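You operate a simulated robot arm through the tools that you are given. There is no shell and no other tool.

You run a simulated two-armed robot. Do the job below in one go: nothing can be reset, and whatever is moved stays where it is left.

## Task
Roll the white foam up tight and box it in the long carton.
Fine: the weight goes on its board; the lid goes on last.

The check looks at the end state, three seconds after you hand in, the way a careful person would. Anything else that was tipped, shoved, dropped, spilled or broken makes it a failure. Lids that push on must go on centred and level and be pressed home; caps that screw on are set level and turned clockwise until they are tight.

## Robot
Two 7-joint arms with three-finger grippers on one trunk that stands fixed in place. Base frame: the origin is at the foot of the trunk, x ahead of it, y to its left, z up; the work surface is at about z = 0.786. Readings come in m, degrees, newtons and seconds.
The left shoulder is at [0.094, 0.126, 1.063], the right one opposite. With the tool pointing down near the work surface each hand reaches from about 0.38 to 0.86 m from the base axis, measured 20 degrees to its own side. Payload 2.94 kg a hand.
Tool frame (each hand has its own): the origin (TCP) lies between the finger pads and is the grasp point; the fingertips stand 0.03 m ahead of it; z points along the fingers, y is the line along which they close. The gripper opens to 0.128 m; its body begins 0.093 m behind the TCP.
Orientation is that of the tool frame in the base frame, as a unit quaternion [w, x, y, z]. With the fingers straight down and closing along the base's y, the tool's x points along the base's -x, its y along +y and its z along -z.

## Interface
- The arms move only by the tool jog_arm. It takes "left_targets", "right_targets" or both (then of equal length, played together; a hand with none holds still); each is a list of rows, each an object of numbers (a shift or turn left out is 0, a gripper value left out holds the last): "dx", "dy", "dz": the shift along the tool's x, y, z in m; "wx", "wy", "wz": the turn, a rotation vector about the tool's x, y, z in degrees; "gripper": the opening, from 0 (shut) to 1 (fully open). In form: [{"dx": .., "dy": .., "dz": .., "wx": .., "wy": .., "wz": .., "gripper": ..}, ...]. A call has 1 to 20 rows; each row shifts and turns the commanded pose from where the row before left it, along the tool's axes as they then stand. Each row takes 0.2 s and may step no farther than 0.05 m and 8.6 degrees from the row before; otherwise, or with a gripper value out of range, the whole call is refused. A pose out of reach is approached as far as the arm can. The call stops where the force on the tool passes 90 N (or 10 N more than at its start, if that is more) or the arm is blocked; 0.2 s more then pass. Each finger travels about 0.0842 m/s and halts on what it meets, pressing with about 39 N; the grip force reading is that of the motor and also rises with nothing between the fingers. The clock runs only during rows and for 0.2 s after the last one: add rows that do not move to give the fingers time. It gives the time, the measured TCP pose, the force on the tool (base axes), the opening and the grip force at its end, in the units of the frame above (readings bear some noise), with the torque about the TCP (base axes, N m) and any sound that the robot's microphone picked up, and new pictures: "pictures" is both (left out), scene, wrist or none (wrist: the cameras of the hands that moved).
- Cameras (640 x 400 px; columns grow to the right, rows downward): "scene" is now at [0.2159, -0.0411, 1.2155]; the picture's right is [-0.47, -0.88, 0.00], its down [-0.56, 0.30, -0.77] and it looks along [0.68, -0.36, -0.63] (base axes); focal length 214 px, centre (320, 200). "left" rides on the left gripper at [0.069, 0.015, -0.12] in its tool frame; the picture's right is [-0.21, 0.98, 0.00], its down [-0.82, -0.18, -0.54] and it looks along [-0.53, -0.12, 0.84] (tool axes); focal length 251 px, centre (320, 200). "right" rides on the right gripper at [0.069, -0.015, -0.12] in its tool frame; the picture's right is [0.22, 0.98, 0.00], its down [-0.82, 0.18, -0.54] and it looks along [-0.53, 0.12, 0.84] (tool axes); focal length 251 px, centre (320, 200). There is no depth. A picture from a camera that has moved, and an enlarged one, comes with that camera's place and axes in the base frame and with its lens.
- raise_lower(by): moves the trunk up (or, below 0, down) by that many m; the arms and the scene camera ride with it, the base frame stays. It gives what a move gives, with no picture.
- aim_head(pan, tilt): turns the head with the scene camera to pan (to the left, within 80 degrees either way) and tilt (down, from -29 to 69), counted from straight ahead of the robot (the tilt from the chest, where the trunk bows). It gives what a move gives, and a new picture of the scene camera.
- close_up(camera, box): a new picture of the part [left, top, right, bottom] of that camera's present view, enlarged. The clock stands still meanwhile.
- hand_in(): hands the job in; it is judged then, once.

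Places have to be worked out from the pictures, the camera data and where the tool is seen. Open the grippers and draw the arms clear of the work before you hand the job in, unless the task says otherwise.

The tools are called after "Request:" as name(argument=value, ...) on one line, values as JSON. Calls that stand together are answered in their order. jog_arm: Moves the arms, as the interface text tells. Its arguments: {"type":"object","properties":{"left_targets":{"type":"array","items":{"type":"object","properties":{"dx":{"type":"number"},"dy":{"type":"number"},"dz":{"type":"number"},"wx":{"type":"number"},"wy":{"type":"number"},"wz":{"type":"number"},"gripper":{"type":"number"}}}},"right_targets":{"type":"array","items":{"type":"object","properties":{"dx":{"type":"number"},"dy":{"type":"number"},"dz":{"type":"number"},"wx":{"type":"number"},"wy":{"type":"number"},"wz":{"type":"number"},"gripper":{"type":"number"}}}},"pictures":{"type":"string","enum":["both","scene","wrist","none"]}},"required":[]} The other tools are called the same way: raise_lower (by) moves the trunk up or down; aim_head (pan, tilt) turns the head that bears the scene camera; close_up (camera, box) takes an enlarged picture of a part of a camera's view; hand_in () hands the job in.

At the start:

```text
time_s: 0.0
left_eef_pos: [0.6195, 0.0067, 1.1116]
left_tool_rot: [0.001, 0.0, 1.0, 0.0]
left_ft_force: [0.3, -0.1, -0.3]
left_torque: [0.03, 0.01, 0.02]
left_gripper_width: 0.1281
left_gripper_force: 0.1
right_eef_pos: [0.4467, -0.5074, 1.0384]
right_tool_rot: [0.0, 0.0, 1.0, 0.0]
right_ft_force: [0.2, 0.6, -0.5]
right_torque: [0.0, 0.01, -0.01]
right_gripper_width: 0.1281
right_gripper_force: 0.1
trunk travel left (down, up): [-0.275, 0.272]
head pan, tilt (commanded): [-27.8, 39.3]
```

scene: 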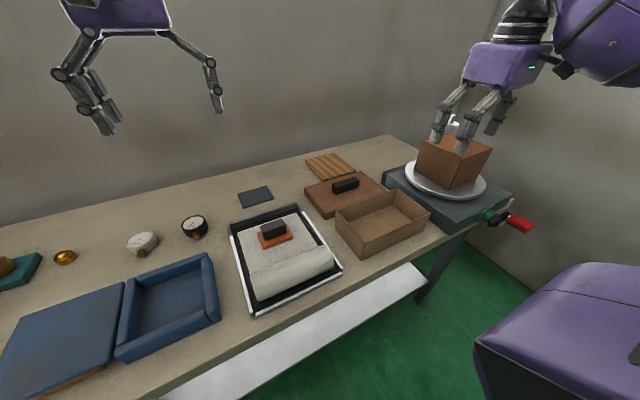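
right: 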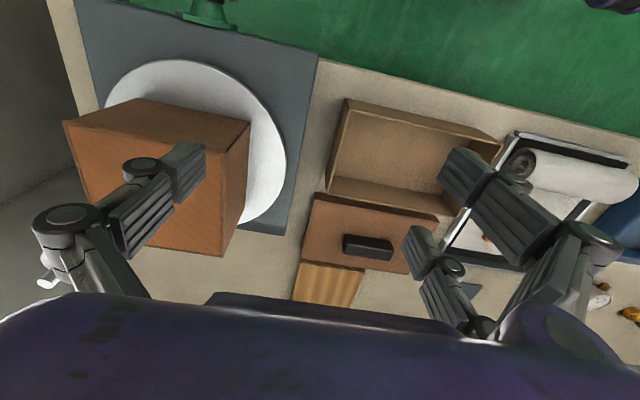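
left: 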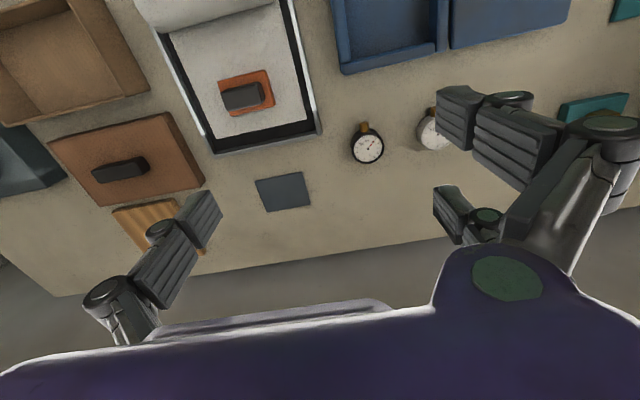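

I begin by looking closely at the scene: the white foam sheet in its tray with a weight on it, the long carton (brown) and its lid with a black handle, plus other objects. I take enlarged views first.

Request:
close_up(camera="scene", box=[210, 140, 450, 320])

Request:
close_up(camera="left", box=[0, 0, 340, 280])

Request:
close_up(camera="right", box=[280, 70, 640, 320])

Request:
close_up(camera="scene", box=[0, 180, 230, 400])

```text
2.22 times, centred on (330, 230) of scene
camera zoom: at [0.2159, -0.0411, 1.2155], right [-0.47, -0.88, 0.0], down [-0.56, 0.3, -0.77], along [0.68, -0.36, -0.63], focal length 477 px, centre (298, 133)
```

zoom: 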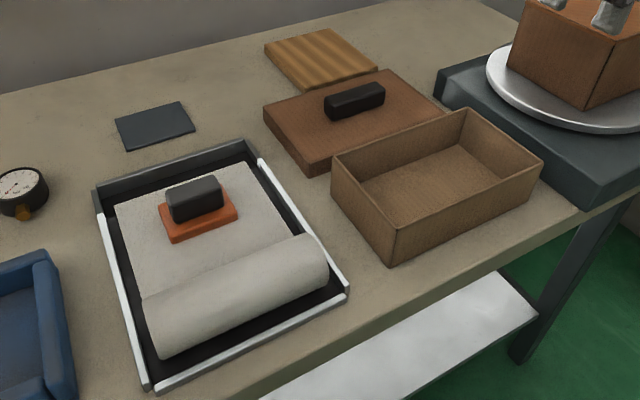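

```text
1.43 times, centred on (170, 140) of left
camera zoom: at [0.5493, 0.022, 1.2319], right [0.21, 0.98, 0.0], down [0.82, -0.18, 0.54], along [0.53, -0.12, -0.84], focal length 359 px, centre (534, 286)
```

zoom: 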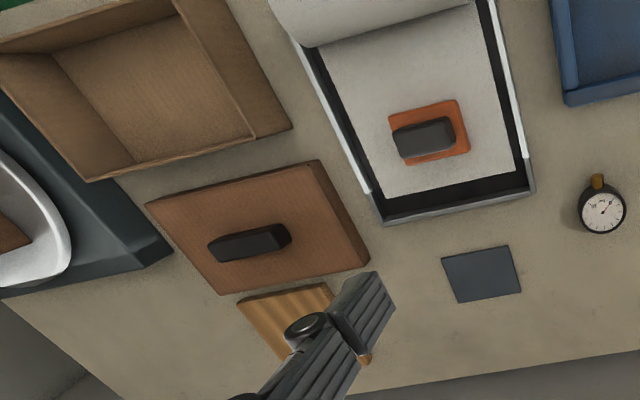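

```text
1.60 times, centred on (460, 195) of right
camera zoom: at [0.377, -0.5221, 1.1587], right [-0.22, 0.98, 0.0], down [0.82, 0.18, 0.54], along [0.53, 0.12, -0.84], focal length 402 px, centre (96, 208)
```

zoom: 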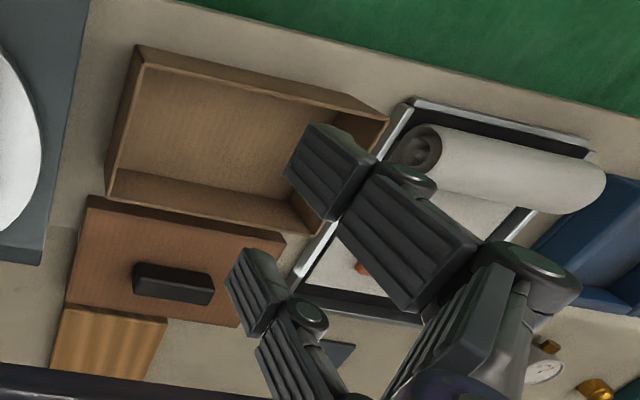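

```text
1.82 times, centred on (115, 290) of scene
camera zoom: at [0.2159, -0.0411, 1.2155], right [-0.47, -0.88, 0.0], down [-0.56, 0.3, -0.77], along [0.68, -0.36, -0.63], focal length 390 px, centre (693, 36)
```

zoom: 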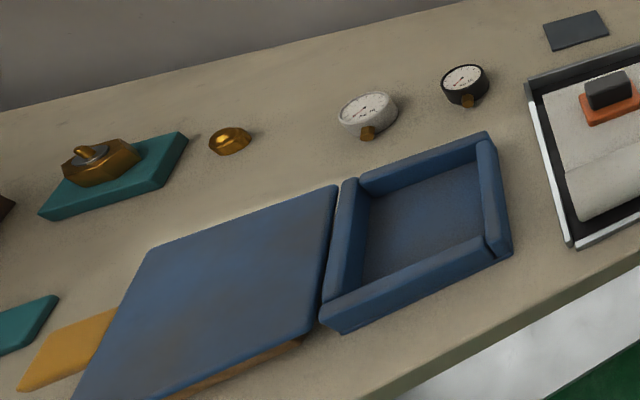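

The foam is part-rolled at the near end of a tray, with an orange-based weight on its far end. I pan the head to see the rest of the bench and look for which board belongs to the weight.

Request:
aim_head(pan=10, tilt=45)

Request:
close_up(camera="scene", box=[0, 100, 640, 400])

```text
time_s: 1.0
left_eef_pos: [0.6193, 0.0078, 1.1126]
left_tool_rot: [0.0, -0.001, 1.0, -0.001]
left_ft_force: [0.2, 0.4, -0.3]
left_torque: [-0.01, 0.0, 0.03]
left_gripper_width: 0.1278
left_gripper_force: 0.1
right_eef_pos: [0.4468, -0.5072, 1.0376]
right_tool_rot: [-0.001, 0.0, 1.0, 0.0]
right_ft_force: [-0.5, 0.7, -0.5]
right_torque: [-0.01, 0.0, 0.02]
right_gripper_width: 0.1279
right_gripper_force: 0.0
trunk travel left (down, up): [-0.275, 0.272]
head pan, tilt (commanded): [10.0, 45.0]
camera scene: at [0.2209, 0.0114, 1.2079], right [0.15, -0.99, 0.0], down [-0.69, -0.11, -0.71], along [0.7, 0.11, -0.7], focal length 214 px, centre (320, 200)
```

scene: 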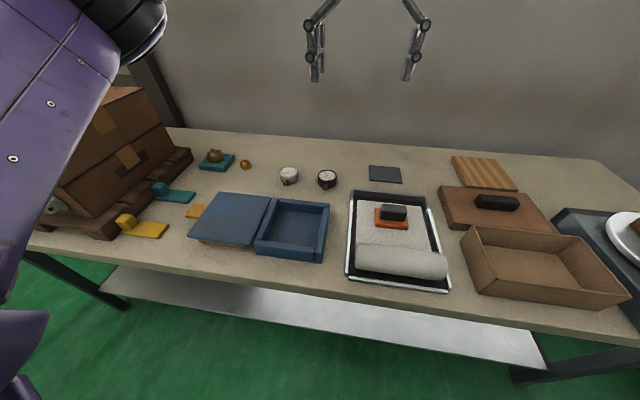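

```text
1.00 times, centred on (320, 250) of scene (not enlarged: the box is as wide or as high as the picture)
camera zoom: at [0.2209, 0.0114, 1.2079], right [0.15, -0.99, 0.0], down [-0.69, -0.11, -0.71], along [0.7, 0.11, -0.7], focal length 214 px, centre (320, 150)
```

zoom: 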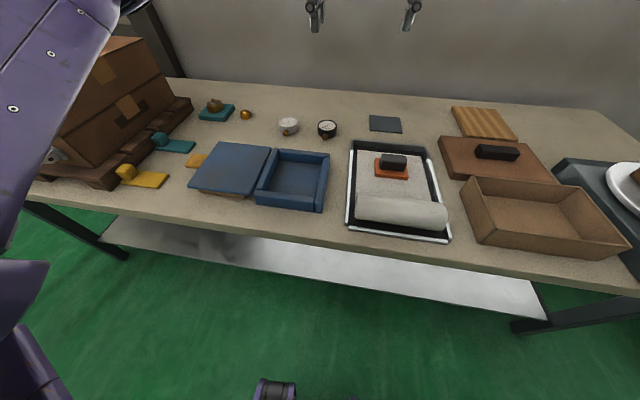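

Request:
close_up(camera="scene", box=[330, 150, 560, 300])

Request:
close_up(camera="scene", box=[340, 150, 460, 240])

Request:
close_up(camera="scene", box=[430, 140, 550, 230])

Request:
close_up(camera="scene", box=[100, 130, 350, 280])

Request:
close_up(camera="left", box=[180, 50, 340, 220])

```text
2.67 times, centred on (445, 225) of scene
camera zoom: at [0.2209, 0.0114, 1.2079], right [0.15, -0.99, 0.0], down [-0.69, -0.11, -0.71], along [0.7, 0.11, -0.7], focal length 572 px, centre (-13, 133)
```

zoom: 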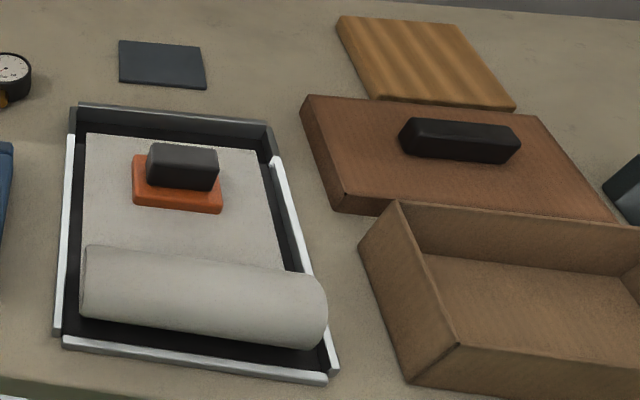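

```text
4.44 times, centred on (400, 195) of scene
camera zoom: at [0.2209, 0.0114, 1.2079], right [0.15, -0.99, 0.0], down [-0.69, -0.11, -0.71], along [0.7, 0.11, -0.7], focal length 953 px, centre (-36, 222)
```

zoom: 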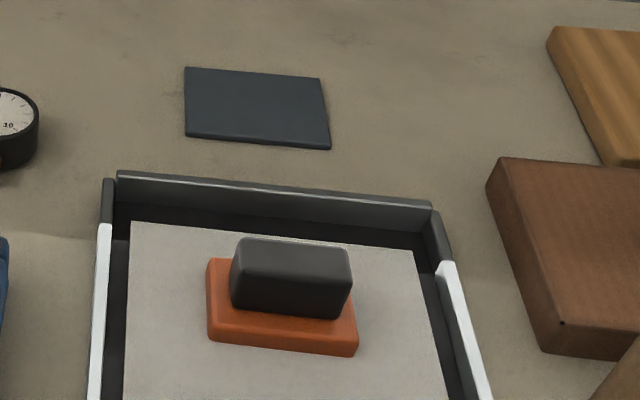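

```text
4.44 times, centred on (490, 185) of scene
camera zoom: at [0.2209, 0.0114, 1.2079], right [0.15, -0.99, 0.0], down [-0.69, -0.11, -0.71], along [0.7, 0.11, -0.7], focal length 953 px, centre (-436, 267)
```

zoom: 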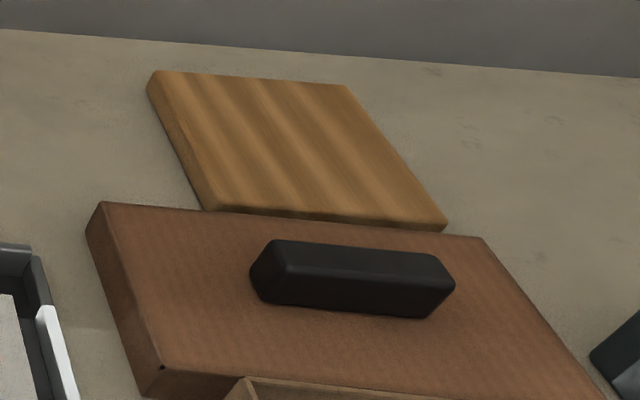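

```text
2.56 times, centred on (225, 205) of scene
camera zoom: at [0.2209, 0.0114, 1.2079], right [0.15, -0.99, 0.0], down [-0.69, -0.11, -0.71], along [0.7, 0.11, -0.7], focal length 549 px, centre (563, 187)
```

zoom: 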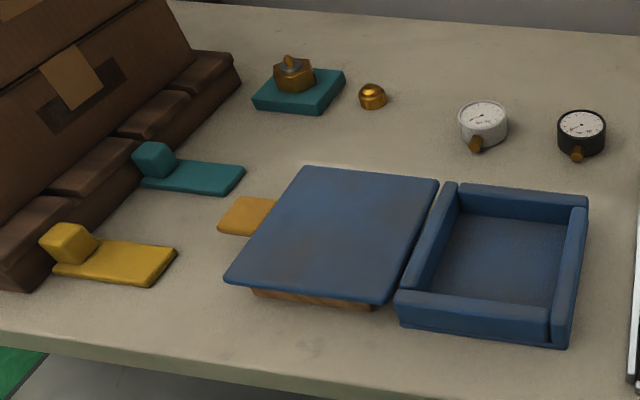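

```text
2.35 times, centred on (260, 135) of left
camera zoom: at [0.5493, 0.022, 1.2319], right [0.21, 0.98, 0.0], down [0.82, -0.18, 0.54], along [0.53, -0.12, -0.84], focal length 592 px, centre (461, 353)
```

zoom: 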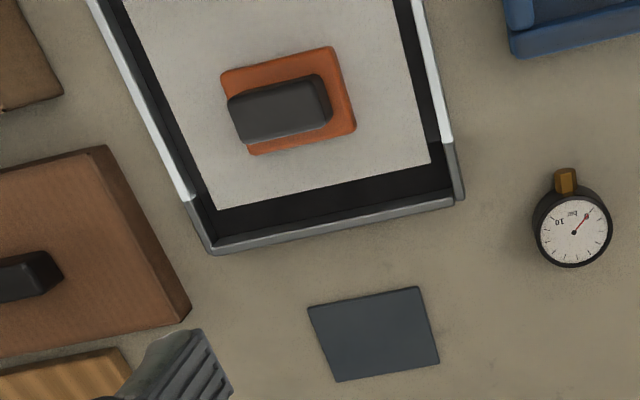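

I enlarge the roll end in the right-hand camera to understand how the foam is wound, and the weight in the left-hand camera.

Request:
close_up(camera="right", box=[490, 120, 640, 240])

Request:
close_up(camera="scene", box=[340, 220, 460, 300])

Request:
close_up(camera="left", box=[200, 0, 330, 160])

Request:
close_up(camera="scene", box=[440, 150, 640, 320])

```text
3.33 times, centred on (565, 180) of right
camera zoom: at [0.377, -0.5221, 1.1587], right [-0.22, 0.98, 0.0], down [0.82, 0.18, 0.54], along [0.53, 0.12, -0.84], focal length 838 px, centre (-497, 267)
```

zoom: 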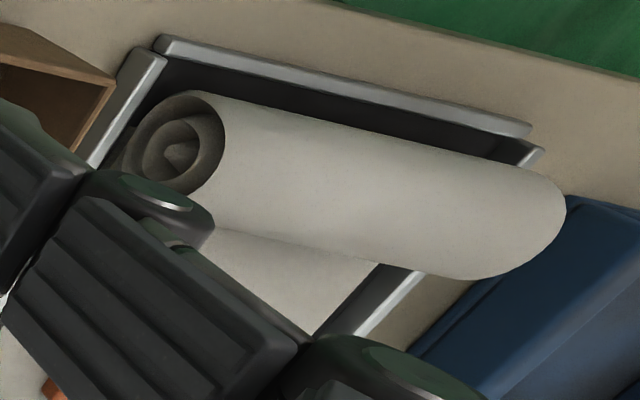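

```text
5.00 times, centred on (400, 260) of scene
camera zoom: at [0.2209, 0.0114, 1.2079], right [0.15, -0.99, 0.0], down [-0.69, -0.11, -0.71], along [0.7, 0.11, -0.7], focal length 1072 px, centre (-80, -100)
```

zoom: 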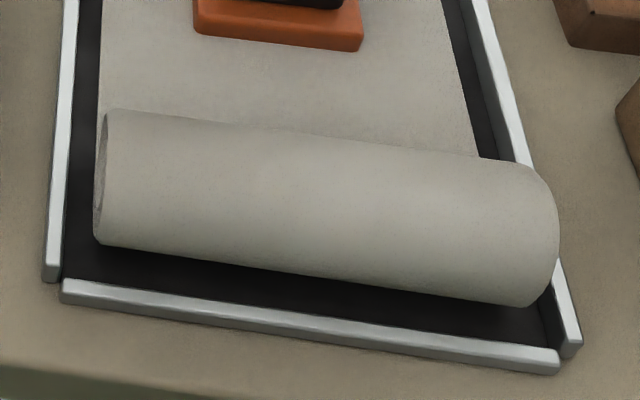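

```text
2.50 times, centred on (265, 80) of left
camera zoom: at [0.5493, 0.022, 1.2319], right [0.21, 0.98, 0.0], down [0.82, -0.18, 0.54], along [0.53, -0.12, -0.84], focal length 629 px, centre (458, 500)
```

zoom: 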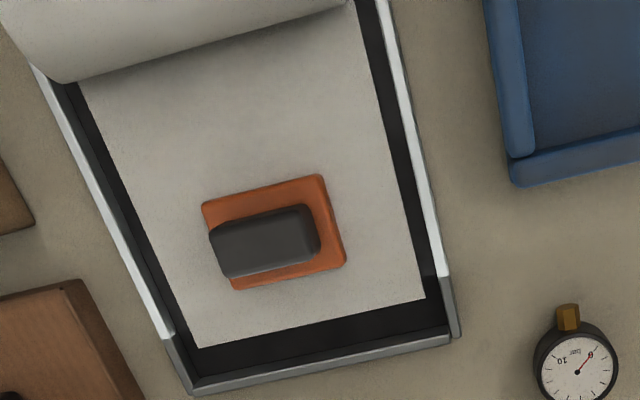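

```text
2.35 times, centred on (540, 235) of scene
camera zoom: at [0.2209, 0.0114, 1.2079], right [0.15, -0.99, 0.0], down [-0.69, -0.11, -0.71], along [0.7, 0.11, -0.7], focal length 505 px, centre (-198, 118)
```

zoom: 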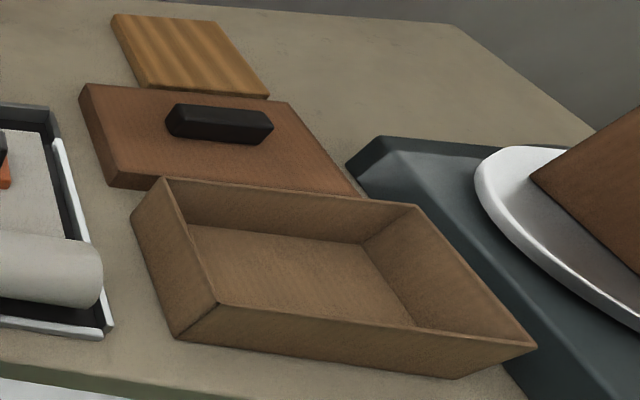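

The weight (orange base, about x 0.57–0.625, y −0.15…−0.07) matches the thin slate board straight behind the tray (x 0.755–0.835, y −0.158…−0.062), sized to it. I first clear the left arm to the left and lift the right arm clear of the turntable box.

Request:
jog_arm(left_targets=[{"dy": 0.045}, {"dy": 0.045}, {"dy": 0.045, "dx": 0.02}, {"dy": 0.045, "dx": 0.02}, {"dy": 0.045, "dx": 0.02}, {"dx": 0.03}], right_targets=[{"dz": -0.03}, {"dz": -0.03}, {"dz": -0.03}, {"dy": 0.045}, {"dy": 0.045}, {"dy": 0.045}], pictures="scene")

```text
time_s: 2.4
left_eef_pos: [0.5293, 0.2325, 1.1117]
left_tool_rot: [0.0, -0.001, 1.0, 0.0]
left_ft_force: [-1.0, 0.4, -0.3]
left_torque: [-0.04, 0.04, 0.01]
left_gripper_width: 0.128
left_gripper_force: 0.1
right_eef_pos: [0.4355, -0.3747, 1.1039]
right_tool_rot: [0.002, 0.0, 1.0, -0.001]
right_ft_force: [-0.1, 0.6, 0.2]
right_torque: [-0.06, 0.01, 0.01]
right_gripper_width: 0.128
right_gripper_force: 0.0
right hand out of reach, approached as far as the arm can: row 3, 6
trunk travel left (down, up): [-0.275, 0.272]
head pan, tilt (commanded): [10.0, 45.0]
camera scene: at [0.2197, 0.0132, 1.2074], right [0.17, -0.98, 0.0], down [-0.7, -0.12, -0.71], along [0.7, 0.12, -0.71], focal length 214 px, centre (320, 200)
```

scene: 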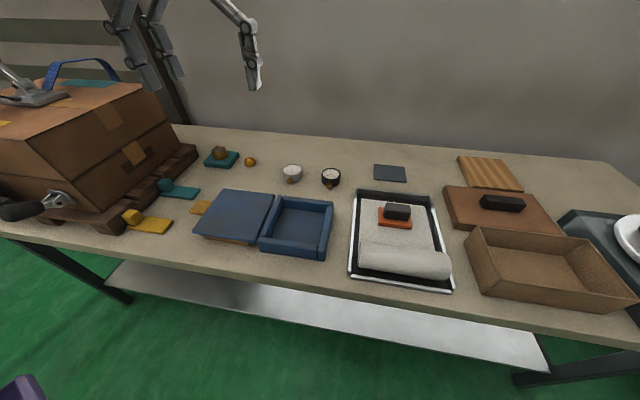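

The right hand was near its inner limit, so I bring it forward, over towards the tray, turning it −90° about its z so the fingers close along base x (two fingers on the near side).

Request:
jog_arm(right_targets=[{"dx": -0.04}, {"dx": -0.04}, {"wz": -8.5}, {"wz": -8.5}, {"wz": -8.5}, {"wz": -8.5}, {"wz": -8.5}, {"wz": -8.5}, {"wz": -8.5}, {"wz": -8.5}, {"wz": -8.5}, {"wz": -8.5}, {"wz": -5.0}], pictures="both")

```text
time_s: 5.2
left_eef_pos: [0.5311, 0.2314, 1.1113]
left_tool_rot: [0.0, -0.001, 1.0, 0.0]
left_ft_force: [0.4, 0.8, 0.1]
left_torque: [-0.01, -0.01, -0.04]
left_gripper_width: 0.1278
left_gripper_force: 0.0
right_eef_pos: [0.5144, -0.3741, 1.1032]
right_tool_rot: [-0.001, 0.708, -0.706, 0.0]
right_ft_force: [0.2, 0.0, 0.3]
right_torque: [0.0, -0.03, 0.02]
right_gripper_width: 0.1279
right_gripper_force: 0.2
trunk travel left (down, up): [-0.275, 0.272]
head pan, tilt (commanded): [10.0, 45.0]
camera scene: at [0.2203, 0.0129, 1.2073], right [0.17, -0.98, 0.0], down [-0.7, -0.12, -0.71], along [0.7, 0.12, -0.71], focal length 214 px, centre (320, 200)
camera right: at [0.5294, -0.4432, 1.2245], right [-0.98, -0.22, 0.0], down [-0.18, 0.82, 0.54], along [-0.12, 0.53, -0.84], focal length 251 px, centre (320, 200)
```

scene: 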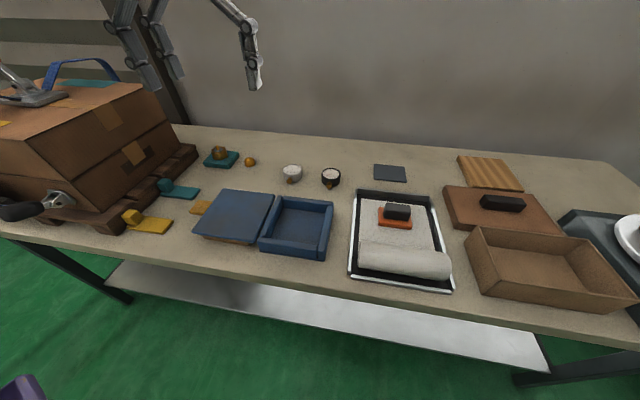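
right: 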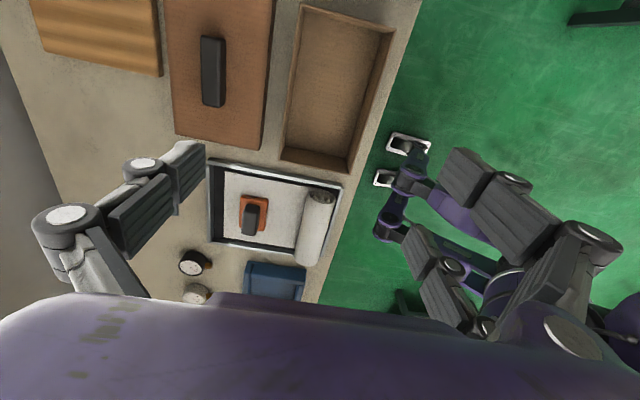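

The 90° turn worked (tool x = −y, tool y = −x). Now I bring the hand over the tray to view the foam from above.

Request:
jog_arm(right_targets=[{"dx": -0.044}, {"dx": -0.044}, {"dx": -0.044}, {"dx": -0.044}, {"dx": -0.044}, {"dx": -0.042}, {"dz": 0.04}, {"dz": 0.04}], pictures="both")

```text
time_s: 7.0
left_eef_pos: [0.5301, 0.2323, 1.1106]
left_tool_rot: [0.0, 0.0, 1.0, 0.0]
left_ft_force: [0.3, 0.1, -0.9]
left_torque: [0.02, 0.03, 0.01]
left_gripper_width: 0.1279
left_gripper_force: 0.1
right_eef_pos: [0.5148, -0.1153, 1.0237]
right_tool_rot: [0.0, -0.707, 0.707, 0.001]
right_ft_force: [0.0, 1.0, 0.4]
right_torque: [0.0, -0.01, -0.01]
right_gripper_width: 0.1279
right_gripper_force: 0.0
trunk travel left (down, up): [-0.275, 0.272]
head pan, tilt (commanded): [10.0, 45.0]
camera scene: at [0.2212, 0.013, 1.2071], right [0.17, -0.98, 0.0], down [-0.7, -0.12, -0.71], along [0.7, 0.12, -0.71], focal length 214 px, centre (320, 200)
camera right: at [0.5301, -0.1828, 1.1435], right [-0.98, -0.21, 0.0], down [-0.18, 0.82, 0.54], along [-0.12, 0.53, -0.84], focal length 251 px, centre (320, 200)
```

scene: 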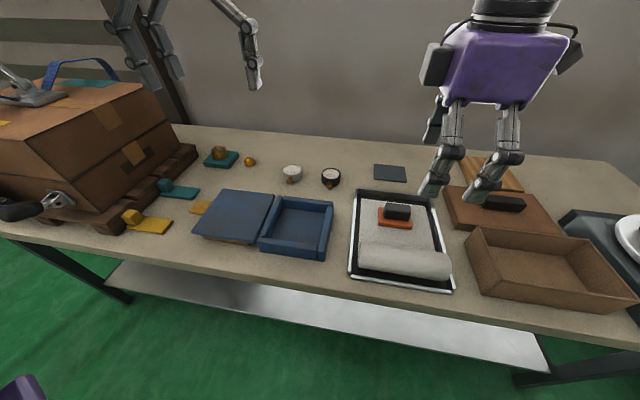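
right: 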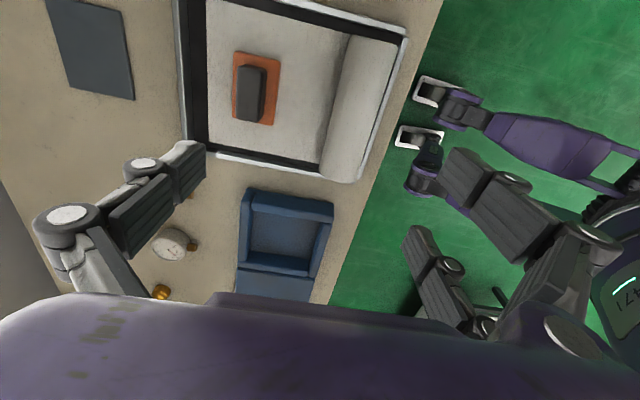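

Good view from above; I enlarge it to measure the roll, weight and tray more precisely.

Request:
close_up(camera="right", box=[170, 0, 430, 200])

Request:
close_up(camera="scene", box=[340, 180, 460, 300])

```text
2.00 times, centred on (300, 100) of right
camera zoom: at [0.5301, -0.1828, 1.1435], right [-0.98, -0.21, 0.0], down [-0.18, 0.82, 0.54], along [-0.12, 0.53, -0.84], focal length 503 px, centre (360, 400)
```

zoom: 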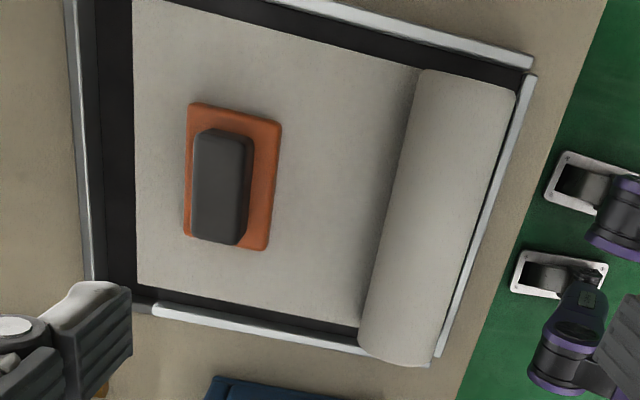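

```text
3.33 times, centred on (400, 240) of scene
camera zoom: at [0.2212, 0.013, 1.2071], right [0.17, -0.98, 0.0], down [-0.7, -0.12, -0.71], along [0.7, 0.12, -0.71], focal length 715 px, centre (53, 67)
```

zoom: 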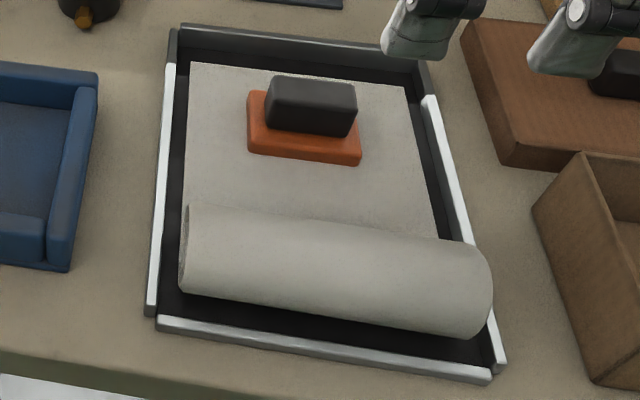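

The roll sits at about x 0.442–0.495 (centre 0.469, radius ~0.027), y −0.195…−0.04; the weight centre is near (0.597, −0.112). I set the opening to ~0.08 m and come down straddling the roll, stopping above to check.

Request:
jog_arm(right_targets=[{"dy": 0.04, "gripper": 0.64}, {"dz": 0.04}, {"dz": 0.04}, {"dz": 0.03}, {"dz": 0.0}], pictures="both")

Request:
close_up(camera="scene", box=[340, 160, 480, 300])

```text
time_s: 8.2
left_eef_pos: [0.5291, 0.2318, 1.1118]
left_tool_rot: [0.0, 0.0, 1.0, 0.001]
left_ft_force: [0.1, 0.5, 0.9]
left_torque: [0.0, 0.0, -0.06]
left_gripper_width: 0.1282
left_gripper_force: 0.2
right_eef_pos: [0.474, -0.1136, 0.913]
right_tool_rot: [-0.001, 0.708, -0.707, 0.001]
right_ft_force: [0.2, -0.2, -0.7]
right_torque: [0.0, 0.0, -0.03]
right_gripper_width: 0.0818
right_gripper_force: 0.0
trunk travel left (down, up): [-0.275, 0.272]
head pan, tilt (commanded): [10.0, 45.0]
camera scene: at [0.2197, 0.0131, 1.2074], right [0.17, -0.98, 0.0], down [-0.7, -0.12, -0.71], along [0.7, 0.12, -0.71], focal length 214 px, centre (320, 200)
camera right: at [0.4877, -0.182, 1.0339], right [-0.98, -0.22, 0.0], down [-0.18, 0.82, 0.54], along [-0.12, 0.53, -0.84], focal length 251 px, centre (320, 200)
```

scene: 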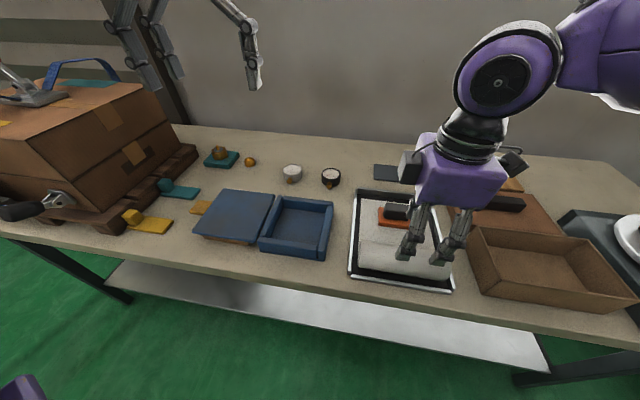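
right: 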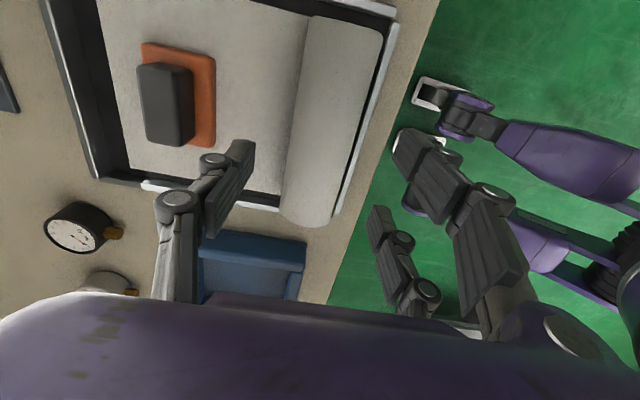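

```text
2.86 times, centred on (410, 230) of scene
camera zoom: at [0.2197, 0.0131, 1.2074], right [0.17, -0.98, 0.0], down [-0.7, -0.12, -0.71], along [0.7, 0.12, -0.71], focal length 613 px, centre (63, 114)
```

zoom: 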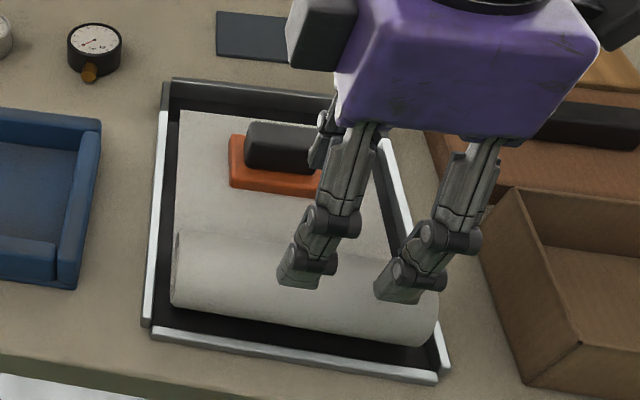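

The hand straddles the roll with the two near fingers behind it. I lower to fingertips about z 0.822 (just over the near tray wall), watching the force.

Request:
jog_arm(right_targets=[{"dz": 0.02}, {"dz": 0.02}, {"dz": 0.02}, {"dz": 0.0}], pictures="both")

Request:
close_up(camera="scene", box=[340, 160, 480, 300])

Request:
close_up(camera="right", box=[80, 0, 500, 280])

```text
time_s: 9.2
left_eef_pos: [0.53, 0.2317, 1.113]
left_tool_rot: [0.0, 0.0, 1.0, -0.001]
left_ft_force: [-0.8, -1.0, 0.3]
left_torque: [0.02, 0.0, 0.01]
left_gripper_width: 0.128
left_gripper_force: 0.1
right_eef_pos: [0.4737, -0.1133, 0.8519]
right_tool_rot: [0.0, 0.707, -0.707, 0.0]
right_ft_force: [0.3, -0.6, 0.5]
right_torque: [-0.01, -0.04, 0.0]
right_gripper_width: 0.082
right_gripper_force: 0.1
trunk travel left (down, up): [-0.275, 0.272]
head pan, tilt (commanded): [10.0, 45.0]
camera scene: at [0.22, 0.013, 1.2074], right [0.17, -0.98, 0.0], down [-0.7, -0.12, -0.71], along [0.7, 0.12, -0.71], focal length 214 px, centre (320, 200)
camera right: at [0.4883, -0.1823, 0.9737], right [-0.98, -0.22, 0.0], down [-0.18, 0.82, 0.54], along [-0.12, 0.53, -0.84], focal length 251 px, centre (320, 200)
```

scene: 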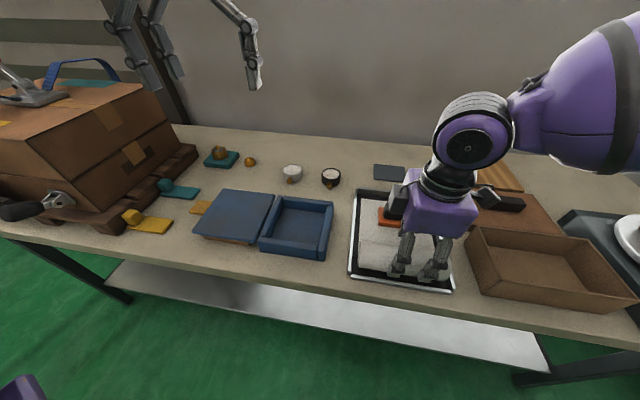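
right: 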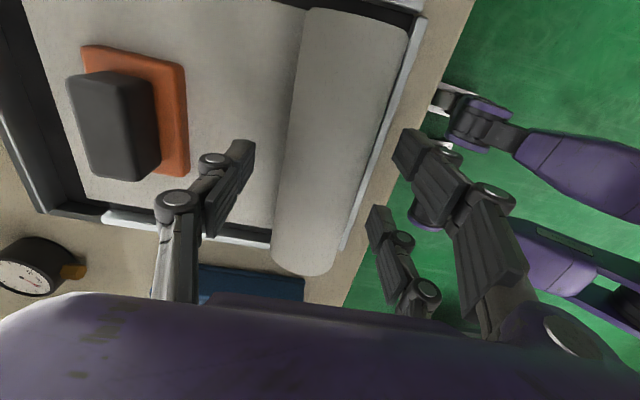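

```text
2.86 times, centred on (410, 230) of scene
camera zoom: at [0.22, 0.013, 1.2074], right [0.17, -0.98, 0.0], down [-0.7, -0.12, -0.71], along [0.7, 0.12, -0.71], focal length 613 px, centre (63, 114)
```

zoom: 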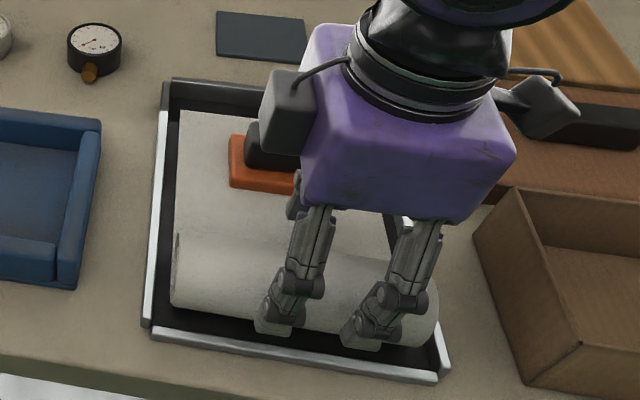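

```text
1.43 times, centred on (290, 140) of right
camera zoom: at [0.4883, -0.1823, 0.9737], right [-0.98, -0.22, 0.0], down [-0.18, 0.82, 0.54], along [-0.12, 0.53, -0.84], focal length 359 px, centre (363, 286)
```

zoom: 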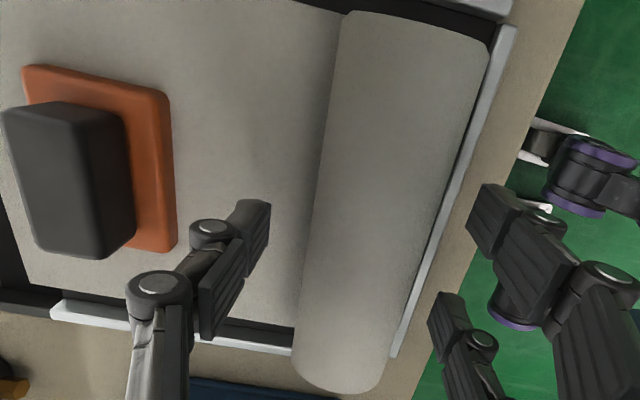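

The hand is astride the roll with no contact. Now a small test push forward (+x) of about 25 mm to see how the roll behaves.

Request:
jog_arm(right_targets=[{"dy": -0.006}, {"dy": -0.006}, {"dy": -0.006}, {"dy": -0.006}], pictures="both")

Request:
close_up(camera="right", box=[80, 0, 500, 280])

Request:
close_up(camera="scene", box=[340, 160, 480, 300])

```text
time_s: 10.2
left_eef_pos: [0.5297, 0.2313, 1.113]
left_tool_rot: [0.001, 0.0, 1.0, 0.0]
left_ft_force: [0.2, 0.2, 0.5]
left_torque: [0.01, 0.0, -0.03]
left_gripper_width: 0.1279
left_gripper_force: 0.0
right_eef_pos: [0.4974, -0.1143, 0.8538]
right_tool_rot: [0.001, 0.708, -0.706, 0.0]
right_ft_force: [-7.2, -3.0, 11.8]
right_torque: [-0.07, 0.76, 0.08]
right_gripper_width: 0.0908
right_gripper_force: 5.8
trunk travel left (down, up): [-0.275, 0.272]
head pan, tilt (commanded): [10.0, 45.0]
camera scene: at [0.219, 0.0128, 1.2076], right [0.17, -0.98, 0.0], down [-0.7, -0.12, -0.71], along [0.7, 0.12, -0.71], focal length 214 px, centre (320, 200)
camera right: at [0.5118, -0.1818, 0.9752], right [-0.98, -0.22, 0.0], down [-0.18, 0.82, 0.54], along [-0.12, 0.53, -0.84], focal length 251 px, centre (320, 200)
```

scene: 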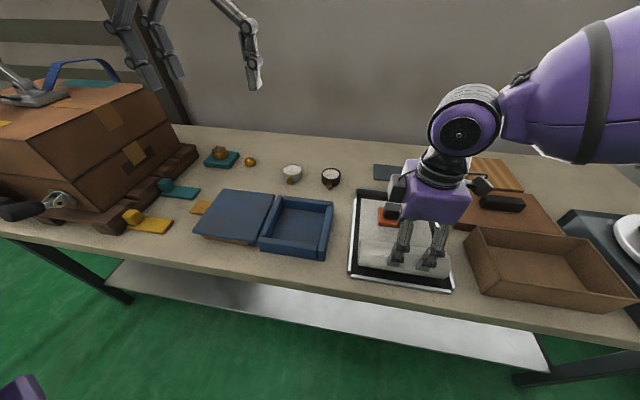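
right: 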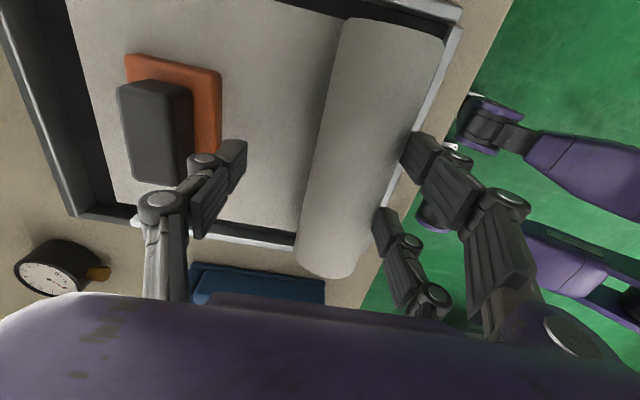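

```text
1.43 times, centred on (290, 140) of right
camera zoom: at [0.5118, -0.1818, 0.9752], right [-0.98, -0.22, 0.0], down [-0.18, 0.82, 0.54], along [-0.12, 0.53, -0.84], focal length 359 px, centre (363, 286)
```

zoom: 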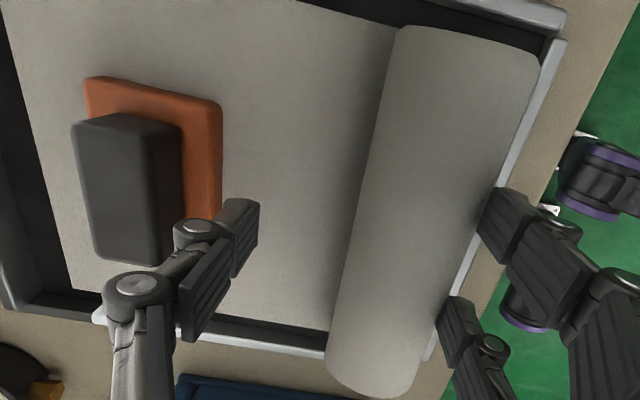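

```text
2.86 times, centred on (410, 230) of scene
camera zoom: at [0.219, 0.0128, 1.2076], right [0.17, -0.98, 0.0], down [-0.7, -0.12, -0.71], along [0.7, 0.12, -0.71], focal length 613 px, centre (63, 114)
```

zoom: 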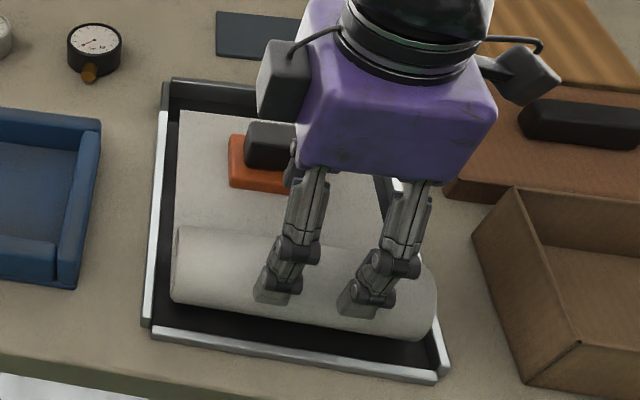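

The roll has hardly moved; the fingers ride at its upper rear and push down as much as forward (−7 N, +12 N), spreading slightly. I hold still a moment to see whether it creeps.

Request:
jog_arm(right_targets=[{"dz": 0.0}, {"dz": 0.0}, {"dz": 0.0}], pictures="wrist")

Request:
close_up(camera="right", box=[280, 0, 520, 300])

Request:
close_up(camera="scene", box=[350, 220, 460, 300])

```text
time_s: 11.0
left_eef_pos: [0.5286, 0.2315, 1.1134]
left_tool_rot: [0.0, -0.001, 1.0, 0.0]
left_ft_force: [-0.2, -0.6, -0.6]
left_torque: [0.02, -0.02, 0.0]
left_gripper_width: 0.1282
left_gripper_force: 0.1
right_eef_pos: [0.4974, -0.1144, 0.8533]
right_tool_rot: [-0.001, 0.707, -0.707, 0.001]
right_ft_force: [-5.8, -1.8, 11.6]
right_torque: [-0.07, 0.71, 0.1]
right_gripper_width: 0.0905
right_gripper_force: 6.7
trunk travel left (down, up): [-0.275, 0.272]
head pan, tilt (commanded): [10.0, 45.0]
camera right: at [0.5118, -0.1818, 0.9748], right [-0.98, -0.22, 0.0], down [-0.18, 0.82, 0.54], along [-0.12, 0.53, -0.84], focal length 251 px, centre (320, 200)
```

right: 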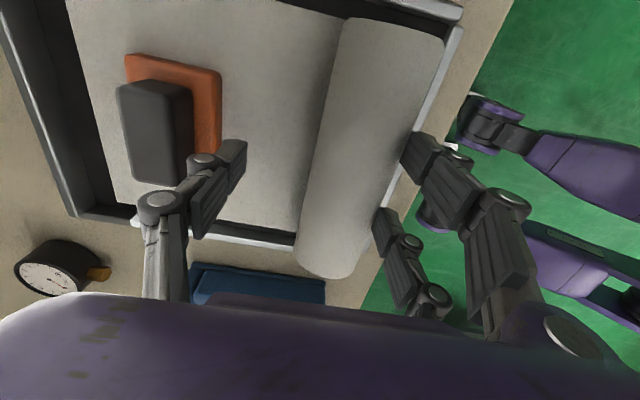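

```text
1.33 times, centred on (400, 150) of right
camera zoom: at [0.5118, -0.1818, 0.9748], right [-0.98, -0.22, 0.0], down [-0.18, 0.82, 0.54], along [-0.12, 0.53, -0.84], focal length 335 px, centre (213, 267)
```

zoom: 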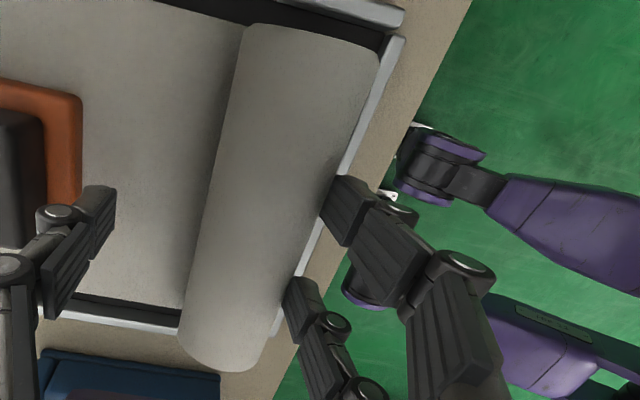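

```text
5.00 times, centred on (405, 260) of scene
camera zoom: at [0.2189, 0.0129, 1.2076], right [0.17, -0.98, 0.0], down [-0.7, -0.12, -0.71], along [0.7, 0.12, -0.71], focal length 1072 px, centre (-105, -100)
```

zoom: 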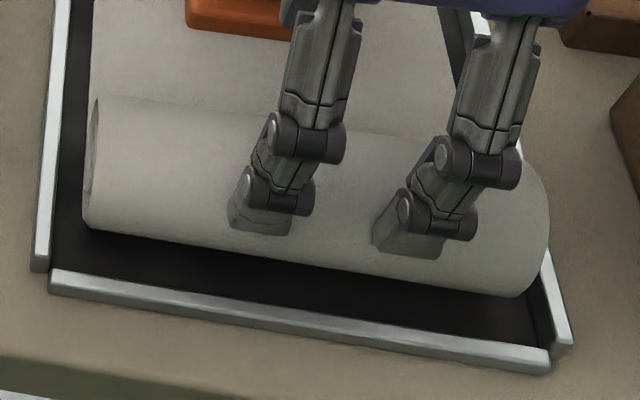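

The roll crept only ~6 mm: gripping behind it locks it. I back off and instead will drive it from the top like rolling dough: closed fingertips resting lightly on the crown and moving forward.

Request:
jog_arm(right_targets=[{"dy": 0.02}, {"dz": -0.03}, {"dz": -0.03, "gripper": 0.0}, {"dz": 0.0}, {"dz": 0.0}, {"dz": 0.0}, {"dz": 0.0}], pictures="both")

Request:
close_up(camera="scene", box=[340, 190, 460, 300])

Request:
close_up(camera="right", box=[200, 0, 440, 280])

```text
time_s: 12.6
left_eef_pos: [0.5292, 0.2317, 1.1117]
left_tool_rot: [0.0, -0.001, 1.0, 0.0]
left_ft_force: [0.2, 0.2, -0.8]
left_torque: [0.03, -0.02, 0.01]
left_gripper_width: 0.128
left_gripper_force: 0.0
right_eef_pos: [0.4788, -0.1154, 0.9138]
right_tool_rot: [0.0, 0.707, -0.707, 0.0]
right_ft_force: [-0.1, 1.3, 0.5]
right_torque: [0.02, 0.02, 0.01]
right_gripper_width: 0.0003
right_gripper_force: 3.1
trunk travel left (down, up): [-0.275, 0.272]
head pan, tilt (commanded): [10.0, 45.0]
camera scene: at [0.2203, 0.0129, 1.2073], right [0.17, -0.98, 0.0], down [-0.7, -0.12, -0.71], along [0.7, 0.12, -0.71], focal length 214 px, centre (320, 200)
camera right: at [0.4933, -0.1819, 1.0338], right [-0.98, -0.22, 0.0], down [-0.18, 0.82, 0.54], along [-0.12, 0.53, -0.84], focal length 251 px, centre (320, 200)
```

scene: 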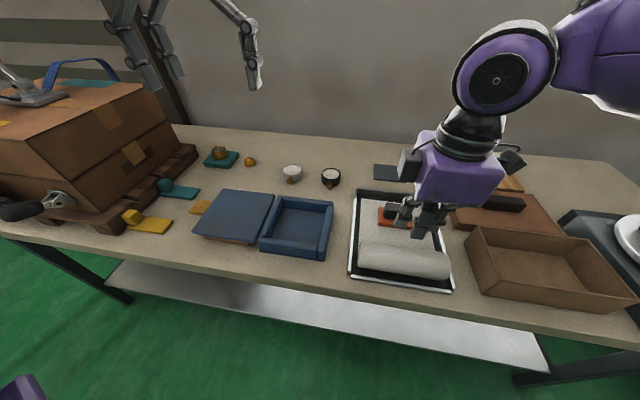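
right: 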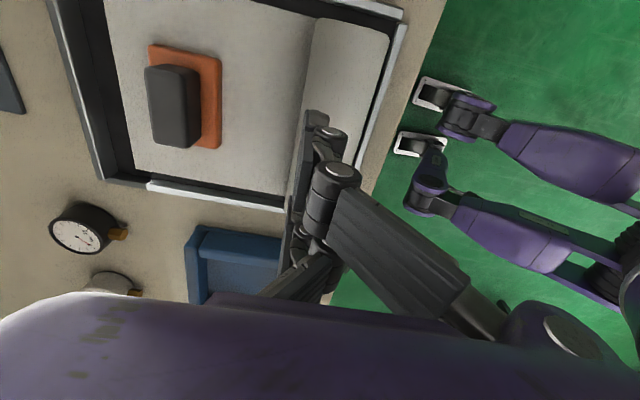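

```text
3.64 times, centred on (400, 245) of scene
camera zoom: at [0.2203, 0.0129, 1.2073], right [0.17, -0.98, 0.0], down [-0.7, -0.12, -0.71], along [0.7, 0.12, -0.71], focal length 780 px, centre (29, 36)
```

zoom: 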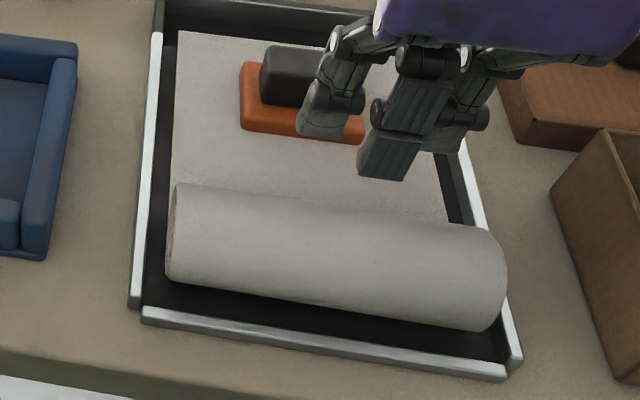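

```text
1.43 times, centred on (320, 140) of right
camera zoom: at [0.4933, -0.1819, 1.0338], right [-0.98, -0.22, 0.0], down [-0.18, 0.82, 0.54], along [-0.12, 0.53, -0.84], focal length 359 px, centre (320, 286)
```

zoom: 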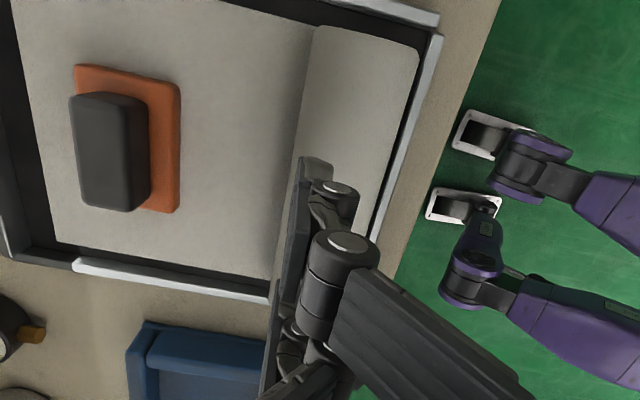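

The roll sprang back to its starting place once released. I now set the closed tips just behind the crown (x≈0.46) and lower in small steps until they touch.

Request:
jog_arm(right_targets=[{"dy": 0.019}, {"dz": 0.02}, {"dz": 0.012}, {"dz": 0.004}, {"dz": 0.0}], pictures="scene")

Request:
close_up(camera="scene", box=[340, 190, 460, 300])

```text
time_s: 13.8
left_eef_pos: [0.5293, 0.2331, 1.1121]
left_tool_rot: [0.0, -0.001, 1.0, -0.001]
left_ft_force: [0.5, 0.6, -0.1]
left_torque: [-0.02, 0.03, 0.0]
left_gripper_width: 0.1279
left_gripper_force: 0.1
right_eef_pos: [0.4597, -0.1125, 0.877]
right_tool_rot: [-0.001, 0.708, -0.706, 0.001]
right_ft_force: [-0.1, -0.4, -0.7]
right_torque: [0.04, -0.02, 0.02]
right_gripper_width: 0.0001
right_gripper_force: 2.4
trunk travel left (down, up): [-0.275, 0.272]
head pan, tilt (commanded): [10.0, 45.0]
camera scene: at [0.2201, 0.0129, 1.2073], right [0.17, -0.98, 0.0], down [-0.7, -0.12, -0.71], along [0.7, 0.12, -0.71], focal length 214 px, centre (320, 200)
```

scene: 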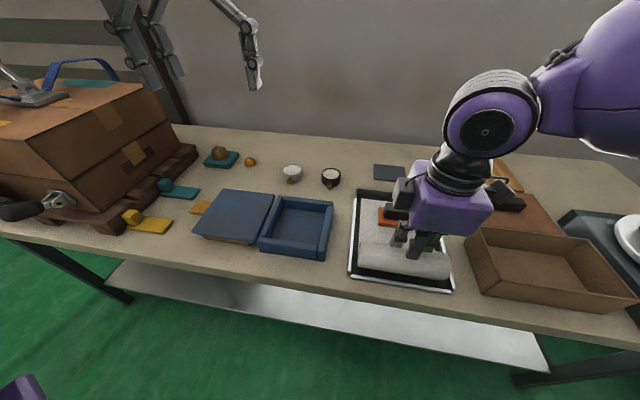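

```text
3.64 times, centred on (400, 245) of scene
camera zoom: at [0.2201, 0.0129, 1.2073], right [0.17, -0.98, 0.0], down [-0.7, -0.12, -0.71], along [0.7, 0.12, -0.71], focal length 780 px, centre (29, 36)
```

zoom: 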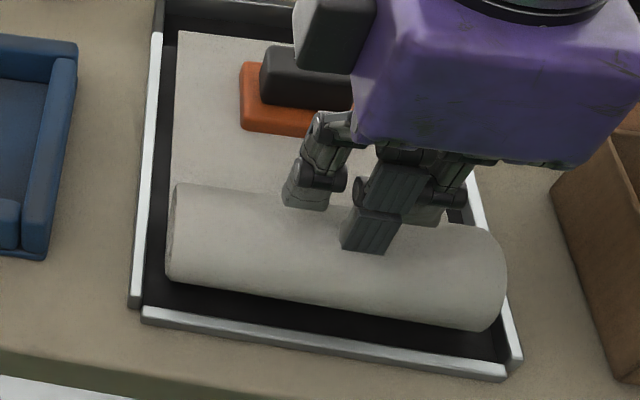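

No contact yet at TCP z 0.877. I lower further in 3 mm steps.

Request:
jog_arm(right_targets=[{"dz": 0.003}, {"dz": 0.003}, {"dz": 0.0}], pictures="none")

Request:
jog_arm(right_targets=[{"dz": 0.003}, {"dz": 0.0}], pictures="none")

```text
time_s: 14.6
left_eef_pos: [0.5296, 0.2316, 1.1109]
left_tool_rot: [-0.001, -0.001, 1.0, -0.001]
left_ft_force: [-0.1, -0.4, -0.1]
left_torque: [0.0, -0.04, 0.0]
left_gripper_width: 0.1279
left_gripper_force: 0.2
right_eef_pos: [0.46, -0.1139, 0.8706]
right_tool_rot: [0.0, 0.707, -0.707, 0.0]
right_ft_force: [0.4, -1.0, -0.2]
right_torque: [0.04, 0.0, -0.04]
right_gripper_width: 0.0
right_gripper_force: 3.1
trunk travel left (down, up): [-0.275, 0.272]
head pan, tilt (commanded): [10.0, 45.0]
```

```text
time_s: 15.2
left_eef_pos: [0.5297, 0.2315, 1.1124]
left_tool_rot: [0.001, -0.001, 1.0, 0.0]
left_ft_force: [-0.4, 0.3, -0.1]
left_torque: [-0.01, -0.02, -0.01]
left_gripper_width: 0.1281
left_gripper_force: 0.0
right_eef_pos: [0.4603, -0.1127, 0.8693]
right_tool_rot: [0.0, 0.707, -0.707, 0.001]
right_ft_force: [0.2, 1.0, -0.9]
right_torque: [0.02, -0.02, 0.02]
right_gripper_width: 0.0
right_gripper_force: 3.0
trunk travel left (down, up): [-0.275, 0.272]
head pan, tilt (commanded): [10.0, 45.0]
```

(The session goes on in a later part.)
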